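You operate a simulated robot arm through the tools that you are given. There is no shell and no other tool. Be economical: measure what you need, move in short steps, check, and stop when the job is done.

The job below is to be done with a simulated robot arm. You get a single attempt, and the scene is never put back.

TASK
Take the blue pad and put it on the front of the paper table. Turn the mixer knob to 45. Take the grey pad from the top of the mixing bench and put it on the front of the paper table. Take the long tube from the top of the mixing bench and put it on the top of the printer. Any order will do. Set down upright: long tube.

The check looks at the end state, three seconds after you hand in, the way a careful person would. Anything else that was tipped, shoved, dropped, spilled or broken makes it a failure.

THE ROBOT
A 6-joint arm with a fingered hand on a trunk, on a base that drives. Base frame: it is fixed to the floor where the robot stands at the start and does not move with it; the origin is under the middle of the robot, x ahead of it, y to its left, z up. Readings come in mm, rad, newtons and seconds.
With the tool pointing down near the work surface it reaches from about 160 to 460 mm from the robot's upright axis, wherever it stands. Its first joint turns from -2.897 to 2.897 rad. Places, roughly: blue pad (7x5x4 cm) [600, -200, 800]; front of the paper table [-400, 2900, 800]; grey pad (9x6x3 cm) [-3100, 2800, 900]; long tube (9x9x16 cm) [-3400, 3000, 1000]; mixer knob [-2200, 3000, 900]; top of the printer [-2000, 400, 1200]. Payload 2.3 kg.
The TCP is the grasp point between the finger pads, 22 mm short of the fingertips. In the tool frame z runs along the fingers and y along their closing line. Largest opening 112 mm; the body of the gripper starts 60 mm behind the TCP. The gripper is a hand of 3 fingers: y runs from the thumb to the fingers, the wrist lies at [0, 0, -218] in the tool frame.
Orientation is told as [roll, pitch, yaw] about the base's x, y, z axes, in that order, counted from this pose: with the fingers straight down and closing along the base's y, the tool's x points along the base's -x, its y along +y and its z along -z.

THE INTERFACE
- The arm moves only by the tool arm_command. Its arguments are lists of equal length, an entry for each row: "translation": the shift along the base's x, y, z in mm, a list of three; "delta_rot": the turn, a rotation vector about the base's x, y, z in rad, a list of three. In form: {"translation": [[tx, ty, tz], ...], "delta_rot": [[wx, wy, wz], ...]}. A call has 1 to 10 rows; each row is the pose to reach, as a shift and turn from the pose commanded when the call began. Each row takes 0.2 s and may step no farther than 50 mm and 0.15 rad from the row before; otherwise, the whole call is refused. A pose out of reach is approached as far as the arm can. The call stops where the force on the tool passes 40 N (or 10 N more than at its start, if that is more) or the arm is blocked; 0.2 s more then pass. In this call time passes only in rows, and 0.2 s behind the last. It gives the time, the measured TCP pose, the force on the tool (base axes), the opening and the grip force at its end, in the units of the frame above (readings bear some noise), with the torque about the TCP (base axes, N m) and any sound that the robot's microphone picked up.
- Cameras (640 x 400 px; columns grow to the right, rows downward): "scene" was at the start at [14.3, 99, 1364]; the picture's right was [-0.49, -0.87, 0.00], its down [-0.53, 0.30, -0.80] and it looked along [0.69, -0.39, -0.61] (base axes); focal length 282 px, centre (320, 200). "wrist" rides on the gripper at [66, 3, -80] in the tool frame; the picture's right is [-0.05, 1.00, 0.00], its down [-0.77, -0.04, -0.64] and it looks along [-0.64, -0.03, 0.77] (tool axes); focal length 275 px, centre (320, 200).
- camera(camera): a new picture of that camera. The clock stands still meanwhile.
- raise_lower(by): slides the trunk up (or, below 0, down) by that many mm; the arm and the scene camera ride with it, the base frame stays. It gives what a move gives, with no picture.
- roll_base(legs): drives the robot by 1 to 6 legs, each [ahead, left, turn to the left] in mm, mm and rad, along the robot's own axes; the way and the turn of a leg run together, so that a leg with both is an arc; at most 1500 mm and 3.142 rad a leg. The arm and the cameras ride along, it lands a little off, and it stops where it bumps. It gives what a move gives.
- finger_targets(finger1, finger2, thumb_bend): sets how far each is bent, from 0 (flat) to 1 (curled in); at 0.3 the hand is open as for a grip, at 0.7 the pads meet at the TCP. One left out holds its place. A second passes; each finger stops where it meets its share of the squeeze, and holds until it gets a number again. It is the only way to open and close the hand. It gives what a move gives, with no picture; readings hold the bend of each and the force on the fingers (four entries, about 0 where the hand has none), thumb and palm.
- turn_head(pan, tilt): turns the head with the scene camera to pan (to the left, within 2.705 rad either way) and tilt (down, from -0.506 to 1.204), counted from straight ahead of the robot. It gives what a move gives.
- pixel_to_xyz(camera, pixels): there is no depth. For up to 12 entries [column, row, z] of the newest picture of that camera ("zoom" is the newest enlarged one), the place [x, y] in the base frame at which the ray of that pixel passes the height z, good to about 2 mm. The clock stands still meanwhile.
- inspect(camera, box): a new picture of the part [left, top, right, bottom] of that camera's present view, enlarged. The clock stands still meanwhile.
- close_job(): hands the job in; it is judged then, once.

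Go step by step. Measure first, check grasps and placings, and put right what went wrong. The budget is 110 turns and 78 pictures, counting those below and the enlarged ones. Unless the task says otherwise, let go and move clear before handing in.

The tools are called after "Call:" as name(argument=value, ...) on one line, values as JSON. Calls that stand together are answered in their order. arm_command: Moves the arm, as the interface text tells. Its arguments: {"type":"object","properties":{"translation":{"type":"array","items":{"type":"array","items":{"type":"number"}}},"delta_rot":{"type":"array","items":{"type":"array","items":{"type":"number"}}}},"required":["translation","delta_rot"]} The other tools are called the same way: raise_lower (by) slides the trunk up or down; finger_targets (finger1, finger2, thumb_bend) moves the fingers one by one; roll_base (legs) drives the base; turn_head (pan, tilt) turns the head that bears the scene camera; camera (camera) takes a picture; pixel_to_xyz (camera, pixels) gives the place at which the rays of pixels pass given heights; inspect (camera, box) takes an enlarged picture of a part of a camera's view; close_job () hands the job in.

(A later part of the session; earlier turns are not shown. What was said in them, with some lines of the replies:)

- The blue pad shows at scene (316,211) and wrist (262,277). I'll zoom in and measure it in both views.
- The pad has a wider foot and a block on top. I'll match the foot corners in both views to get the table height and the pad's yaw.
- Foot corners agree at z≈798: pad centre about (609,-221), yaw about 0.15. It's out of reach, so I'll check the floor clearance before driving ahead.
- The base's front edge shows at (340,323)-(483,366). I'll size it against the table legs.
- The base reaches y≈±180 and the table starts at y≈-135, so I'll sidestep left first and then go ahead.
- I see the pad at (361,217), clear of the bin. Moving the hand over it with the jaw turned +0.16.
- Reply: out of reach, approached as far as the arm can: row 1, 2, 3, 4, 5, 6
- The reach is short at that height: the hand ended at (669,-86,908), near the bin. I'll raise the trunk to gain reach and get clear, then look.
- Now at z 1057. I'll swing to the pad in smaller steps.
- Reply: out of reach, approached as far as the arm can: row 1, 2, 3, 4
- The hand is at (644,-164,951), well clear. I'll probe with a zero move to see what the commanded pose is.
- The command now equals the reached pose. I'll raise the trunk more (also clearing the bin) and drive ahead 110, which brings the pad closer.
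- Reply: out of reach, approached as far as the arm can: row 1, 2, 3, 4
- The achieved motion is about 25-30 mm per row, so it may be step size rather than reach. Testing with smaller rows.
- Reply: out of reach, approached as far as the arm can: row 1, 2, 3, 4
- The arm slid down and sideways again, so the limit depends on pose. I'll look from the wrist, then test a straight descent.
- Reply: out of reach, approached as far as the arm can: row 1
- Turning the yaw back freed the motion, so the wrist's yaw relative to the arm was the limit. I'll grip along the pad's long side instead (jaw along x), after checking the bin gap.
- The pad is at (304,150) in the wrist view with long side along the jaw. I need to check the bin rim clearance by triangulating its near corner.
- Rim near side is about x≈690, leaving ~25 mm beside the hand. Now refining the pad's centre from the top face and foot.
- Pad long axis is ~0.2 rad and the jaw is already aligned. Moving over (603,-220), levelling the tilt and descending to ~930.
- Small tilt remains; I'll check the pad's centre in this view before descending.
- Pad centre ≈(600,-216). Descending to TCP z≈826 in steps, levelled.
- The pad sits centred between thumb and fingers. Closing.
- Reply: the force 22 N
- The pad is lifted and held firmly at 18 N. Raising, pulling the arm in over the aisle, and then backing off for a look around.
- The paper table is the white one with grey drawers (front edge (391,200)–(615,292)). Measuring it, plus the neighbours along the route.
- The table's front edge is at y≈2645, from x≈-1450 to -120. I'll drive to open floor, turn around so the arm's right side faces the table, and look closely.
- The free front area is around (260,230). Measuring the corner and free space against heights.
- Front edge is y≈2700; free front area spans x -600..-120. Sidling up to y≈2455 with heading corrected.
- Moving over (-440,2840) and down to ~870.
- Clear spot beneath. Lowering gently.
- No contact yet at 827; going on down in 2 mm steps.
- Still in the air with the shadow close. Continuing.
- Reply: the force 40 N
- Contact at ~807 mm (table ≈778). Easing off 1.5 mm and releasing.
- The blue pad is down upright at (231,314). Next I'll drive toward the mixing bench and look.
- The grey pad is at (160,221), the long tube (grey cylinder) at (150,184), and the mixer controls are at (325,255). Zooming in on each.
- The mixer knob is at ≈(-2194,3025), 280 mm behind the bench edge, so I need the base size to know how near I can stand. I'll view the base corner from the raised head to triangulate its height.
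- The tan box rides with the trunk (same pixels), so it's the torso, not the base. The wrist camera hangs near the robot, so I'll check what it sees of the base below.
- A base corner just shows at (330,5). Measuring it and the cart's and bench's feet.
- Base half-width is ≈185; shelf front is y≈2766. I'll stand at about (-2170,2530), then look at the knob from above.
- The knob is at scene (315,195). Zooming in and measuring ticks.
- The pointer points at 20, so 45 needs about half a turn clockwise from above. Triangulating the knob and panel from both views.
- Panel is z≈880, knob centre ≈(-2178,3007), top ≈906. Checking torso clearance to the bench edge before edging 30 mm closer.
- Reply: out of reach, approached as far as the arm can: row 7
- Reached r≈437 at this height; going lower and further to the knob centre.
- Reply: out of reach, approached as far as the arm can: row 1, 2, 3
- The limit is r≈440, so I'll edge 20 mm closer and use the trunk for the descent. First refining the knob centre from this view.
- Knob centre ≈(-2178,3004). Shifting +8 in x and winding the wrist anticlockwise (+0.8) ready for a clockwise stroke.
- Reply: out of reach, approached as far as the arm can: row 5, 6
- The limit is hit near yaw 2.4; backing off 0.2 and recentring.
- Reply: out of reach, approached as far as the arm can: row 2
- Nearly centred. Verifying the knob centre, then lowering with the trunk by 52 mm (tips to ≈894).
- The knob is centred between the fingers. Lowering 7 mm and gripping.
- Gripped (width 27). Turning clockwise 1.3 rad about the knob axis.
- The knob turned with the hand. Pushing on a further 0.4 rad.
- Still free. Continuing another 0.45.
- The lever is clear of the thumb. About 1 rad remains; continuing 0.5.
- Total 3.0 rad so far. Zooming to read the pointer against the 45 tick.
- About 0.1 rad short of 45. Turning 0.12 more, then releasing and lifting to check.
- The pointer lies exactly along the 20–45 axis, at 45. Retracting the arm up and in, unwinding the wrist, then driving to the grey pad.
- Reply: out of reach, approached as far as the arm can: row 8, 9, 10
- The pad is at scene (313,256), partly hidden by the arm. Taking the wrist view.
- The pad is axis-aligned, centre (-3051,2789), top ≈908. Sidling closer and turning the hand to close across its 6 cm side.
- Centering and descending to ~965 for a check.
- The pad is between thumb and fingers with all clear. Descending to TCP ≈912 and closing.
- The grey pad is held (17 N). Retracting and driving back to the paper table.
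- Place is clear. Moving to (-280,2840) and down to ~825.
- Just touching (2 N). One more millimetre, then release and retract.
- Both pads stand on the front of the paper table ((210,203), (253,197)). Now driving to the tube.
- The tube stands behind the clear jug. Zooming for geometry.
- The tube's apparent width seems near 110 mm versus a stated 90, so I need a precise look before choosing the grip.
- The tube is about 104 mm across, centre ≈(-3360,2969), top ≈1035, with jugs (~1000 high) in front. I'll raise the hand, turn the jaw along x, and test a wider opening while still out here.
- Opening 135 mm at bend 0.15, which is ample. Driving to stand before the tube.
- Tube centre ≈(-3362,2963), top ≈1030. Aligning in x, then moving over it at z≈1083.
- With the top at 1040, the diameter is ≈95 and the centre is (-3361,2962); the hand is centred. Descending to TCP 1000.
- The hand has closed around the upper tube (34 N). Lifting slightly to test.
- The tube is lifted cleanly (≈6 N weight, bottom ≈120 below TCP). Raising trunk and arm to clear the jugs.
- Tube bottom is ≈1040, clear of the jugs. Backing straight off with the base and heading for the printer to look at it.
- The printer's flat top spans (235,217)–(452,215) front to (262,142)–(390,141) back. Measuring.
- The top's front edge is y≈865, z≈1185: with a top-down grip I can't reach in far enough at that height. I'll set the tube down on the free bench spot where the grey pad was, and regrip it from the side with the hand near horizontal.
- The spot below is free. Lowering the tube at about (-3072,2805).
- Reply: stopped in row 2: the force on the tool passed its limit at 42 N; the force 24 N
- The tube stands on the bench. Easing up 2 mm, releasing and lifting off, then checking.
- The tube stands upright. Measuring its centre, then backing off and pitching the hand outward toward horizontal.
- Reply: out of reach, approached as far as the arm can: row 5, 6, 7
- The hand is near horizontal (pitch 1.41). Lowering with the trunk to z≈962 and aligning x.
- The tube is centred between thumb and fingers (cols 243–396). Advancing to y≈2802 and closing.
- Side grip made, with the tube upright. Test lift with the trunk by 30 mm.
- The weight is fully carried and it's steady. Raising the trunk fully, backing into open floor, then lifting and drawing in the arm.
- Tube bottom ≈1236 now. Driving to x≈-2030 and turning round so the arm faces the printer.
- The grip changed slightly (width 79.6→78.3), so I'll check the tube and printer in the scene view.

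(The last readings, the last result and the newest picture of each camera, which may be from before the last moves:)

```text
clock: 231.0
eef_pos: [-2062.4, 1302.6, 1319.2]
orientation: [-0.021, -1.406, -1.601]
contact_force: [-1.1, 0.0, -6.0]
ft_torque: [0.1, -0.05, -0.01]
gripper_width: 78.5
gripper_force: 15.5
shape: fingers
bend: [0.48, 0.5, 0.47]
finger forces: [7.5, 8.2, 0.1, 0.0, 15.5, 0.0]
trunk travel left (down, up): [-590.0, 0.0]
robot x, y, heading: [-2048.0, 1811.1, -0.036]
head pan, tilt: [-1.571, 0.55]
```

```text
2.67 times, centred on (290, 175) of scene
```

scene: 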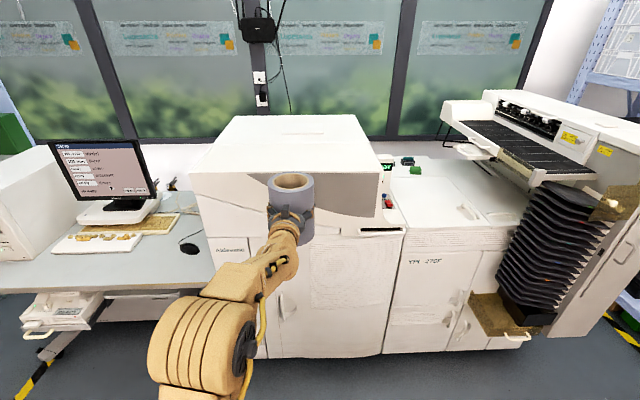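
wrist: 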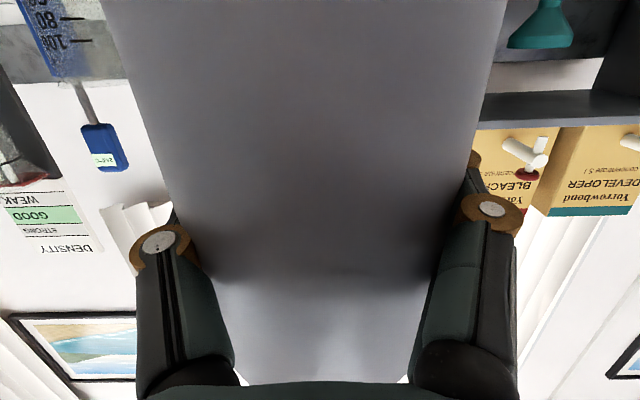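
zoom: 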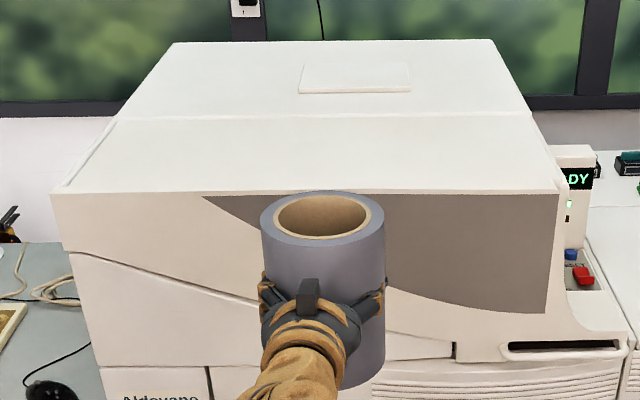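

Tube upright, centre ≈(-2064,1303). Surface height could be 1185–1240, so I'll raise another 45 mm, drive over the top and feel down.

Call:
arm_command(translation=[[0, 0, 15], [0, 0, 30], [0, 0, 45]], delta_rot=[[0, 0, 0], [0, 0, 0], [0, 0, 0]])

Call:
roll_base(legs=[[0, 0, 0.037], [0, -300, 0]])

Call:
camera(camera="scene")

```text
clock: 231.8
eef_pos: [-2061.9, 1304.6, 1362.6]
orientation: [-0.024, -1.405, -1.599]
contact_force: [0.2, -0.1, -6.6]
ft_torque: [0.09, 0.0, 0.02]
gripper_width: 78.3
gripper_force: 15.3
shape: fingers
bend: [0.48, 0.5, 0.47]
finger forces: [7.5, 8.2, 0.0, 0.0, 15.6, 0.1]
trunk travel left (down, up): [-590.0, 0.0]
robot x, y, heading: [-2048.7, 1811.7, -0.039]
head pan, tilt: [-1.571, 0.55]
```

```text
clock: 234.2
eef_pos: [-2049.7, 1006.6, 1363.7]
orientation: [-0.023, -1.405, -1.57]
contact_force: [-0.9, -0.2, -5.9]
ft_torque: [0.07, -0.01, 0.01]
gripper_width: 78.4
gripper_force: 15.7
shape: fingers
bend: [0.48, 0.5, 0.47]
finger forces: [7.6, 8.2, 0.1, 0.0, 15.7, 0.0]
trunk travel left (down, up): [-590.0, 0.0]
robot x, y, heading: [-2053.7, 1518.7, -0.011]
head pan, tilt: [-1.571, 0.55]
```

```text
2 pictures are left
```

scene: 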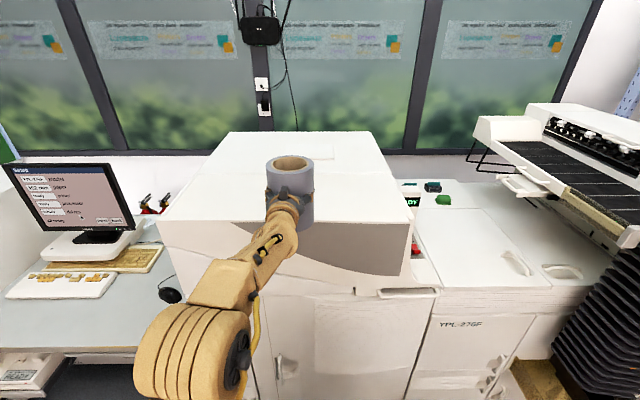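

Call:
pixel_to_xyz(camera="scene", pixels=[[350, 222, 1150], [350, 222, 1200], [350, 222, 1250], [158, 220, 1200], [412, 222, 1200], [228, 132, 1200], [368, 131, 1200]])

```text
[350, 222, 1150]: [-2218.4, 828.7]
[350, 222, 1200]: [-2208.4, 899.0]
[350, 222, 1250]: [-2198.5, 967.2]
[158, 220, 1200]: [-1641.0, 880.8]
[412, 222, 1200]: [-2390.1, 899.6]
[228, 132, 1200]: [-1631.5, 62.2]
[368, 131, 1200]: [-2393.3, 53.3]
```

The triangulation suggests a top at z≈1245 with the front edge at y≈955. I'll raise 10 mm more, drive in to robot y≈1185 and extend to y≈590.

Call:
arm_command(translation=[[0, 0, 10]], delta_rot=[[0, 0, 0]])

Call:
roll_base(legs=[[0, 0, 0.01], [0, -335, 0]])

Call:
arm_command(translation=[[0, -20, 0], [0, -40, 0], [0, -60, 0], [0, -75, -5]], delta_rot=[[0, 0, 0], [0, 0, 0], [0, 0, 0], [0, 0, 0]])

```text
clock: 234.6
eef_pos: [-2050.2, 1007.8, 1372.2]
orientation: [-0.02, -1.405, -1.575]
contact_force: [0.0, 0.1, -6.6]
ft_torque: [0.09, -0.04, -0.02]
gripper_width: 78.2
gripper_force: 16.0
shape: fingers
bend: [0.48, 0.5, 0.47]
finger forces: [7.6, 8.2, 0.1, 0.0, 15.6, 0.0]
trunk travel left (down, up): [-590.0, 0.0]
robot x, y, heading: [-2051.8, 1520.0, -0.007]
head pan, tilt: [-1.571, 0.55]
```

```text
clock: 237.1
eef_pos: [-2046.1, 674.5, 1372.0]
orientation: [-0.022, -1.407, -1.563]
contact_force: [0.3, 0.1, -6.8]
ft_torque: [0.06, 0.0, 0.02]
gripper_width: 78.3
gripper_force: 15.5
shape: fingers
bend: [0.48, 0.5, 0.47]
finger forces: [7.4, 8.1, 0.0, 0.1, 15.5, 0.0]
trunk travel left (down, up): [-590.0, 0.0]
robot x, y, heading: [-2053.5, 1183.5, -0.009]
head pan, tilt: [-1.571, 0.55]
```

```text
clock: 238.1
eef_pos: [-2048.5, 598.7, 1365.5]
orientation: [-0.026, -1.404, -1.56]
contact_force: [0.1, -0.5, -5.9]
ft_torque: [0.1, -0.03, 0.01]
gripper_width: 78.0
gripper_force: 15.9
shape: fingers
bend: [0.48, 0.5, 0.47]
finger forces: [7.5, 8.2, 0.0, 0.1, 15.6, 0.0]
trunk travel left (down, up): [-590.0, 0.0]
robot x, y, heading: [-2054.0, 1188.7, -0.003]
head pan, tilt: [-1.571, 0.55]
```

In place over the top. Lowering to ~1338, then feeling down.

Call:
arm_command(translation=[[0, 0, -8], [0, 0, -16], [0, 0, -22], [0, 0, -27]], delta_rot=[[0, 0, 0], [0, 0, 0], [0, 0, 0], [0, 0, 0]])

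Call:
arm_command(translation=[[0, 0, -2], [0, 0, -4], [0, 0, -6]], delta_rot=[[0, 0, 0], [0, 0, 0], [0, 0, 0]])

Call:
arm_command(translation=[[0, 0, -2], [0, 0, -4]], delta_rot=[[0, 0, 0], [0, 0, 0]])

```text
clock: 239.1
eef_pos: [-2047.3, 603.8, 1343.7]
orientation: [-0.024, -1.41, -1.561]
contact_force: [0.4, 4.4, 5.5]
ft_torque: [-0.13, 0.15, -0.05]
gripper_width: 78.3
gripper_force: 16.3
shape: fingers
bend: [0.48, 0.5, 0.48]
finger forces: [8.2, 7.6, 0.0, 0.0, 16.2, 0.0]
trunk travel left (down, up): [-590.0, 0.0]
robot x, y, heading: [-2053.3, 1184.1, -0.004]
head pan, tilt: [-1.571, 0.55]
```

```text
clock: 239.9
eef_pos: [-2047.9, 608.6, 1339.7]
orientation: [-0.027, -1.414, -1.56]
contact_force: [-0.3, 8.7, 18.4]
ft_torque: [-0.27, 0.13, -0.23]
gripper_width: 78.2
gripper_force: 16.1
shape: fingers
bend: [0.48, 0.51, 0.48]
finger forces: [8.1, 7.4, 0.0, 0.1, 17.1, 0.0]
trunk travel left (down, up): [-590.0, 0.0]
robot x, y, heading: [-2054.7, 1186.2, -0.005]
head pan, tilt: [-1.571, 0.55]
```

```text
clock: 240.5
eef_pos: [-2048.0, 610.1, 1336.6]
orientation: [-0.022, -1.414, -1.563]
contact_force: [-0.5, 13.4, 22.9]
ft_torque: [-0.25, 0.1, -0.26]
gripper_width: 78.2
gripper_force: 16.2
shape: fingers
bend: [0.48, 0.52, 0.48]
finger forces: [7.7, 7.7, 0.0, 0.1, 17.6, 0.0]
trunk travel left (down, up): [-590.0, 0.0]
robot x, y, heading: [-2055.3, 1183.5, -0.001]
head pan, tilt: [-1.571, 0.55]
```

Contact since ~1344, with some sideways push. I'll look before releasing.

Call:
inspect(camera="scene", box=[160, 110, 440, 300])

```text
2.11 times, centred on (300, 205) of scene
```

zoom: 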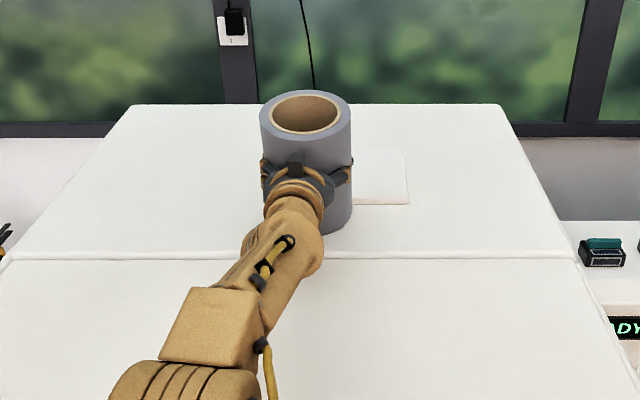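

The tube's rear rim is catching the slightly raised plate (front edge at zoom row 205, cols ~258–409). I'll lift 25 mm and shift 125 mm toward +x onto the plain surface.

Call:
arm_command(translation=[[0, 0, 10], [0, 0, 28]], delta_rot=[[0, 0, 0], [0, 0, 0]])

Call:
roll_base(legs=[[128, 0, 0]])

```text
clock: 241.1
eef_pos: [-2046.0, 601.4, 1355.9]
orientation: [-0.017, -1.401, -1.57]
contact_force: [0.5, -0.1, -6.6]
ft_torque: [0.09, 0.0, 0.0]
gripper_width: 77.8
gripper_force: 16.7
shape: fingers
bend: [0.48, 0.51, 0.48]
finger forces: [7.9, 8.4, 0.1, 0.0, 15.8, 0.1]
trunk travel left (down, up): [-590.0, 0.0]
robot x, y, heading: [-2051.7, 1186.1, 0.001]
head pan, tilt: [-1.571, 0.55]
```

```text
clock: 242.4
eef_pos: [-1915.8, 597.9, 1358.1]
orientation: [-0.023, -1.402, -1.566]
contact_force: [0.1, -0.2, -6.4]
ft_torque: [0.07, -0.03, -0.03]
gripper_width: 77.6
gripper_force: 16.1
shape: fingers
bend: [0.48, 0.51, 0.48]
finger forces: [7.8, 8.6, 0.0, 0.1, 16.0, 0.0]
trunk travel left (down, up): [-590.0, 0.0]
robot x, y, heading: [-1921.7, 1187.2, -0.003]
head pan, tilt: [-1.571, 0.55]
```

Lowering again in small steps.

Call:
arm_command(translation=[[0, 0, -5], [0, 0, -9], [0, 0, -12]], delta_rot=[[0, 0, 0], [0, 0, 0], [0, 0, 0]])

Call:
arm_command(translation=[[0, 0, -1.5], [0, 0, -3]], delta_rot=[[0, 0, 0], [0, 0, 0]])

Call:
arm_command(translation=[[0, 0, -1.5], [0, 0, -3]], delta_rot=[[0, 0, 0], [0, 0, 0]])

```text
clock: 243.2
eef_pos: [-1916.5, 599.0, 1344.4]
orientation: [-0.023, -1.404, -1.567]
contact_force: [0.3, 0.3, -5.9]
ft_torque: [0.11, 0.01, 0.07]
gripper_width: 77.8
gripper_force: 15.8
shape: fingers
bend: [0.48, 0.51, 0.48]
finger forces: [7.9, 8.5, 0.0, 0.1, 15.9, 0.0]
trunk travel left (down, up): [-590.0, 0.0]
robot x, y, heading: [-1922.0, 1183.8, -0.001]
head pan, tilt: [-1.571, 0.55]
```

```text
clock: 243.8
eef_pos: [-1916.5, 600.5, 1343.3]
orientation: [-0.021, -1.403, -1.566]
contact_force: [-0.3, -0.6, -6.3]
ft_torque: [0.09, 0.0, 0.01]
gripper_width: 77.9
gripper_force: 16.0
shape: fingers
bend: [0.48, 0.51, 0.48]
finger forces: [7.8, 8.7, 0.0, 0.1, 16.0, 0.0]
trunk travel left (down, up): [-590.0, 0.0]
robot x, y, heading: [-1925.5, 1184.8, -0.005]
head pan, tilt: [-1.571, 0.55]
```

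```text
clock: 244.4
eef_pos: [-1915.7, 599.4, 1339.9]
orientation: [-0.023, -1.404, -1.565]
contact_force: [-0.6, -0.2, -6.3]
ft_torque: [0.09, -0.02, -0.03]
gripper_width: 77.7
gripper_force: 16.5
shape: fingers
bend: [0.48, 0.51, 0.48]
finger forces: [7.8, 8.6, 0.1, 0.0, 15.8, 0.1]
trunk travel left (down, up): [-590.0, 0.0]
robot x, y, heading: [-1917.8, 1186.2, -0.005]
head pan, tilt: [-1.571, 0.55]
```

Lower here without contact, confirming the plate was the obstacle. Continuing.

Call:
arm_command(translation=[[0, 0, -1.5], [0, 0, -3]], delta_rot=[[0, 0, 0], [0, 0, 0]])

Call:
arm_command(translation=[[0, 0, -1.5], [0, 0, -3]], delta_rot=[[0, 0, 0], [0, 0, 0]])

Call:
arm_command(translation=[[0, 0, -1], [0, 0, -2]], delta_rot=[[0, 0, 0], [0, 0, 0]])

```text
clock: 245.0
eef_pos: [-1916.5, 599.0, 1336.8]
orientation: [-0.018, -1.403, -1.57]
contact_force: [-0.3, 0.2, -5.7]
ft_torque: [0.11, -0.03, -0.01]
gripper_width: 77.5
gripper_force: 15.7
shape: fingers
bend: [0.48, 0.51, 0.48]
finger forces: [7.8, 8.6, 0.1, 0.0, 15.9, 0.0]
trunk travel left (down, up): [-590.0, 0.0]
robot x, y, heading: [-1923.7, 1185.5, -0.005]
head pan, tilt: [-1.571, 0.55]
```

```text
clock: 245.6
eef_pos: [-1915.7, 599.7, 1334.7]
orientation: [-0.026, -1.407, -1.561]
contact_force: [0.9, -2.4, 1.2]
ft_torque: [0.02, 0.03, 0.0]
gripper_width: 77.8
gripper_force: 16.2
shape: fingers
bend: [0.48, 0.51, 0.48]
finger forces: [8.0, 8.8, 0.0, 0.1, 15.1, 0.0]
trunk travel left (down, up): [-590.0, 0.0]
robot x, y, heading: [-1923.4, 1186.3, -0.008]
head pan, tilt: [-1.571, 0.55]
```

```text
clock: 246.2
eef_pos: [-1915.0, 598.8, 1333.6]
orientation: [-0.027, -1.406, -1.56]
contact_force: [0.7, -4.8, 6.4]
ft_torque: [0.03, 0.06, 0.04]
gripper_width: 77.5
gripper_force: 15.7
shape: fingers
bend: [0.48, 0.51, 0.48]
finger forces: [7.6, 9.2, 0.0, 0.0, 15.0, 0.0]
trunk travel left (down, up): [-590.0, 0.0]
robot x, y, heading: [-1923.0, 1190.8, -0.007]
head pan, tilt: [-1.571, 0.55]
```

Seated at 1334 (surface ≈1250). Pressing 2 mm more to square it up, then releasing in two stages.

Call:
arm_command(translation=[[0, 0, -1], [0, 0, -2.5]], delta_rot=[[0, 0, 0], [0, 0, 0]])

Call:
finger_targets(finger1=0.43, finger2=0.46, thumb_bend=0.43)

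Call:
finger_targets(finger1=0.12, finger2=0.12, thumb_bend=0.12)

```text
clock: 246.8
eef_pos: [-1914.9, 598.8, 1329.6]
orientation: [-0.021, -1.405, -1.568]
contact_force: [-0.3, -6.6, 10.4]
ft_torque: [-0.02, 0.02, 0.0]
gripper_width: 76.9
gripper_force: 16.2
shape: fingers
bend: [0.49, 0.5, 0.48]
finger forces: [7.0, 9.6, 0.0, 0.1, 15.5, 0.0]
trunk travel left (down, up): [-590.0, 0.0]
robot x, y, heading: [-1920.5, 1185.1, -0.01]
head pan, tilt: [-1.571, 0.55]
```

```text
clock: 247.8
eef_pos: [-1916.1, 599.9, 1328.6]
orientation: [-0.021, -1.405, -1.566]
contact_force: [0.2, -0.7, -0.1]
ft_torque: [0.01, 0.02, -0.06]
gripper_width: 80.9
gripper_force: 3.0
shape: fingers
bend: [0.42, 0.44, 0.41]
finger forces: [0.8, 2.4, 0.0, 0.0, 3.0, 0.0]
trunk travel left (down, up): [-590.0, 0.0]
robot x, y, heading: [-1918.5, 1182.0, -0.006]
head pan, tilt: [-1.571, 0.55]
```

```text
clock: 248.8
eef_pos: [-1915.8, 600.0, 1329.9]
orientation: [-0.02, -1.404, -1.564]
contact_force: [0.1, 0.4, 0.7]
ft_torque: [-0.02, 0.03, -0.02]
gripper_width: 139.2
gripper_force: 0.1
shape: fingers
bend: [0.12, 0.12, 0.12]
finger forces: [0.0, 0.0, 0.0, 0.0, 0.0, 0.0]
trunk travel left (down, up): [-590.0, 0.0]
robot x, y, heading: [-1921.0, 1185.5, -0.008]
head pan, tilt: [-1.571, 0.55]
```

Released. Withdrawing straight back, then a last look.

Call:
arm_command(translation=[[0, 30, 0], [0, 60, 0], [0, 95, 0], [0, 130, 0]], delta_rot=[[0, 0, 0], [0, 0, 0], [0, 0, 0], [0, 0, 0]])

Call:
roll_base(legs=[[0, 350, 0]])

Call:
inspect(camera="scene", box=[160, 60, 480, 260])

```text
clock: 249.8
eef_pos: [-1915.4, 731.8, 1331.1]
orientation: [-0.026, -1.407, -1.564]
contact_force: [0.2, 0.9, 0.0]
ft_torque: [-0.03, -0.03, -0.05]
gripper_width: 139.5
gripper_force: 0.2
shape: fingers
bend: [0.12, 0.12, 0.12]
finger forces: [0.0, 0.1, 0.1, 0.0, 0.0, 0.0]
trunk travel left (down, up): [-590.0, 0.0]
robot x, y, heading: [-1921.0, 1184.0, 0.001]
head pan, tilt: [-1.571, 0.55]
```

```text
clock: 252.1
eef_pos: [-1915.8, 1090.0, 1330.9]
orientation: [-0.023, -1.407, -1.572]
contact_force: [-0.1, -0.7, -0.2]
ft_torque: [-0.02, -0.01, -0.01]
gripper_width: 139.4
gripper_force: 0.1
shape: fingers
bend: [0.12, 0.12, 0.12]
finger forces: [0.1, 0.0, 0.0, 0.0, 0.0, 0.1]
trunk travel left (down, up): [-590.0, 0.0]
robot x, y, heading: [-1923.5, 1543.3, -0.009]
head pan, tilt: [-1.571, 0.55]
```

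```text
2.00 times, centred on (320, 160) of scene
```

zoom: 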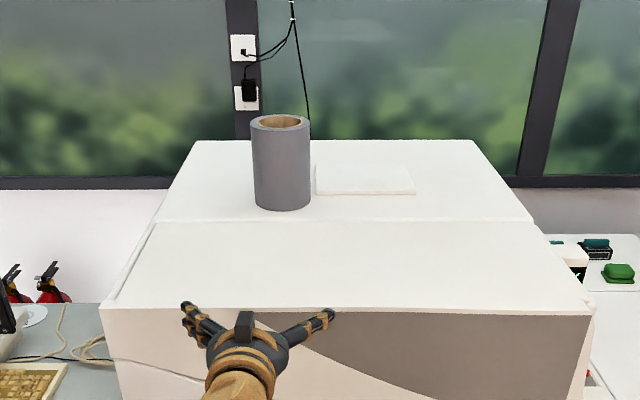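

The tube stands upright on the printer's top beside the plate at (281,165), both pads are on the paper table, the knob is at 45, and the arm is clear, so I'm handing in.

Call:
close_job()

```text
The job is handed in.
```

I handed in the job with all four parts done, each checked in the camera views:

- **Pads:** the blue and grey pads are both on the front of the paper table.
- **Mixer knob:** its pointer is lined up with the 45 mark.
- **Long tube:** it stands upright on top of the printer, and the hand is empty and clear of it.

I set the tube down once on the mixing bench to regrip it from the side. On the first try at the printer it also pressed on a raised plate, so I lifted it and placed it beside the plate. I saw nothing tipped or knocked over.
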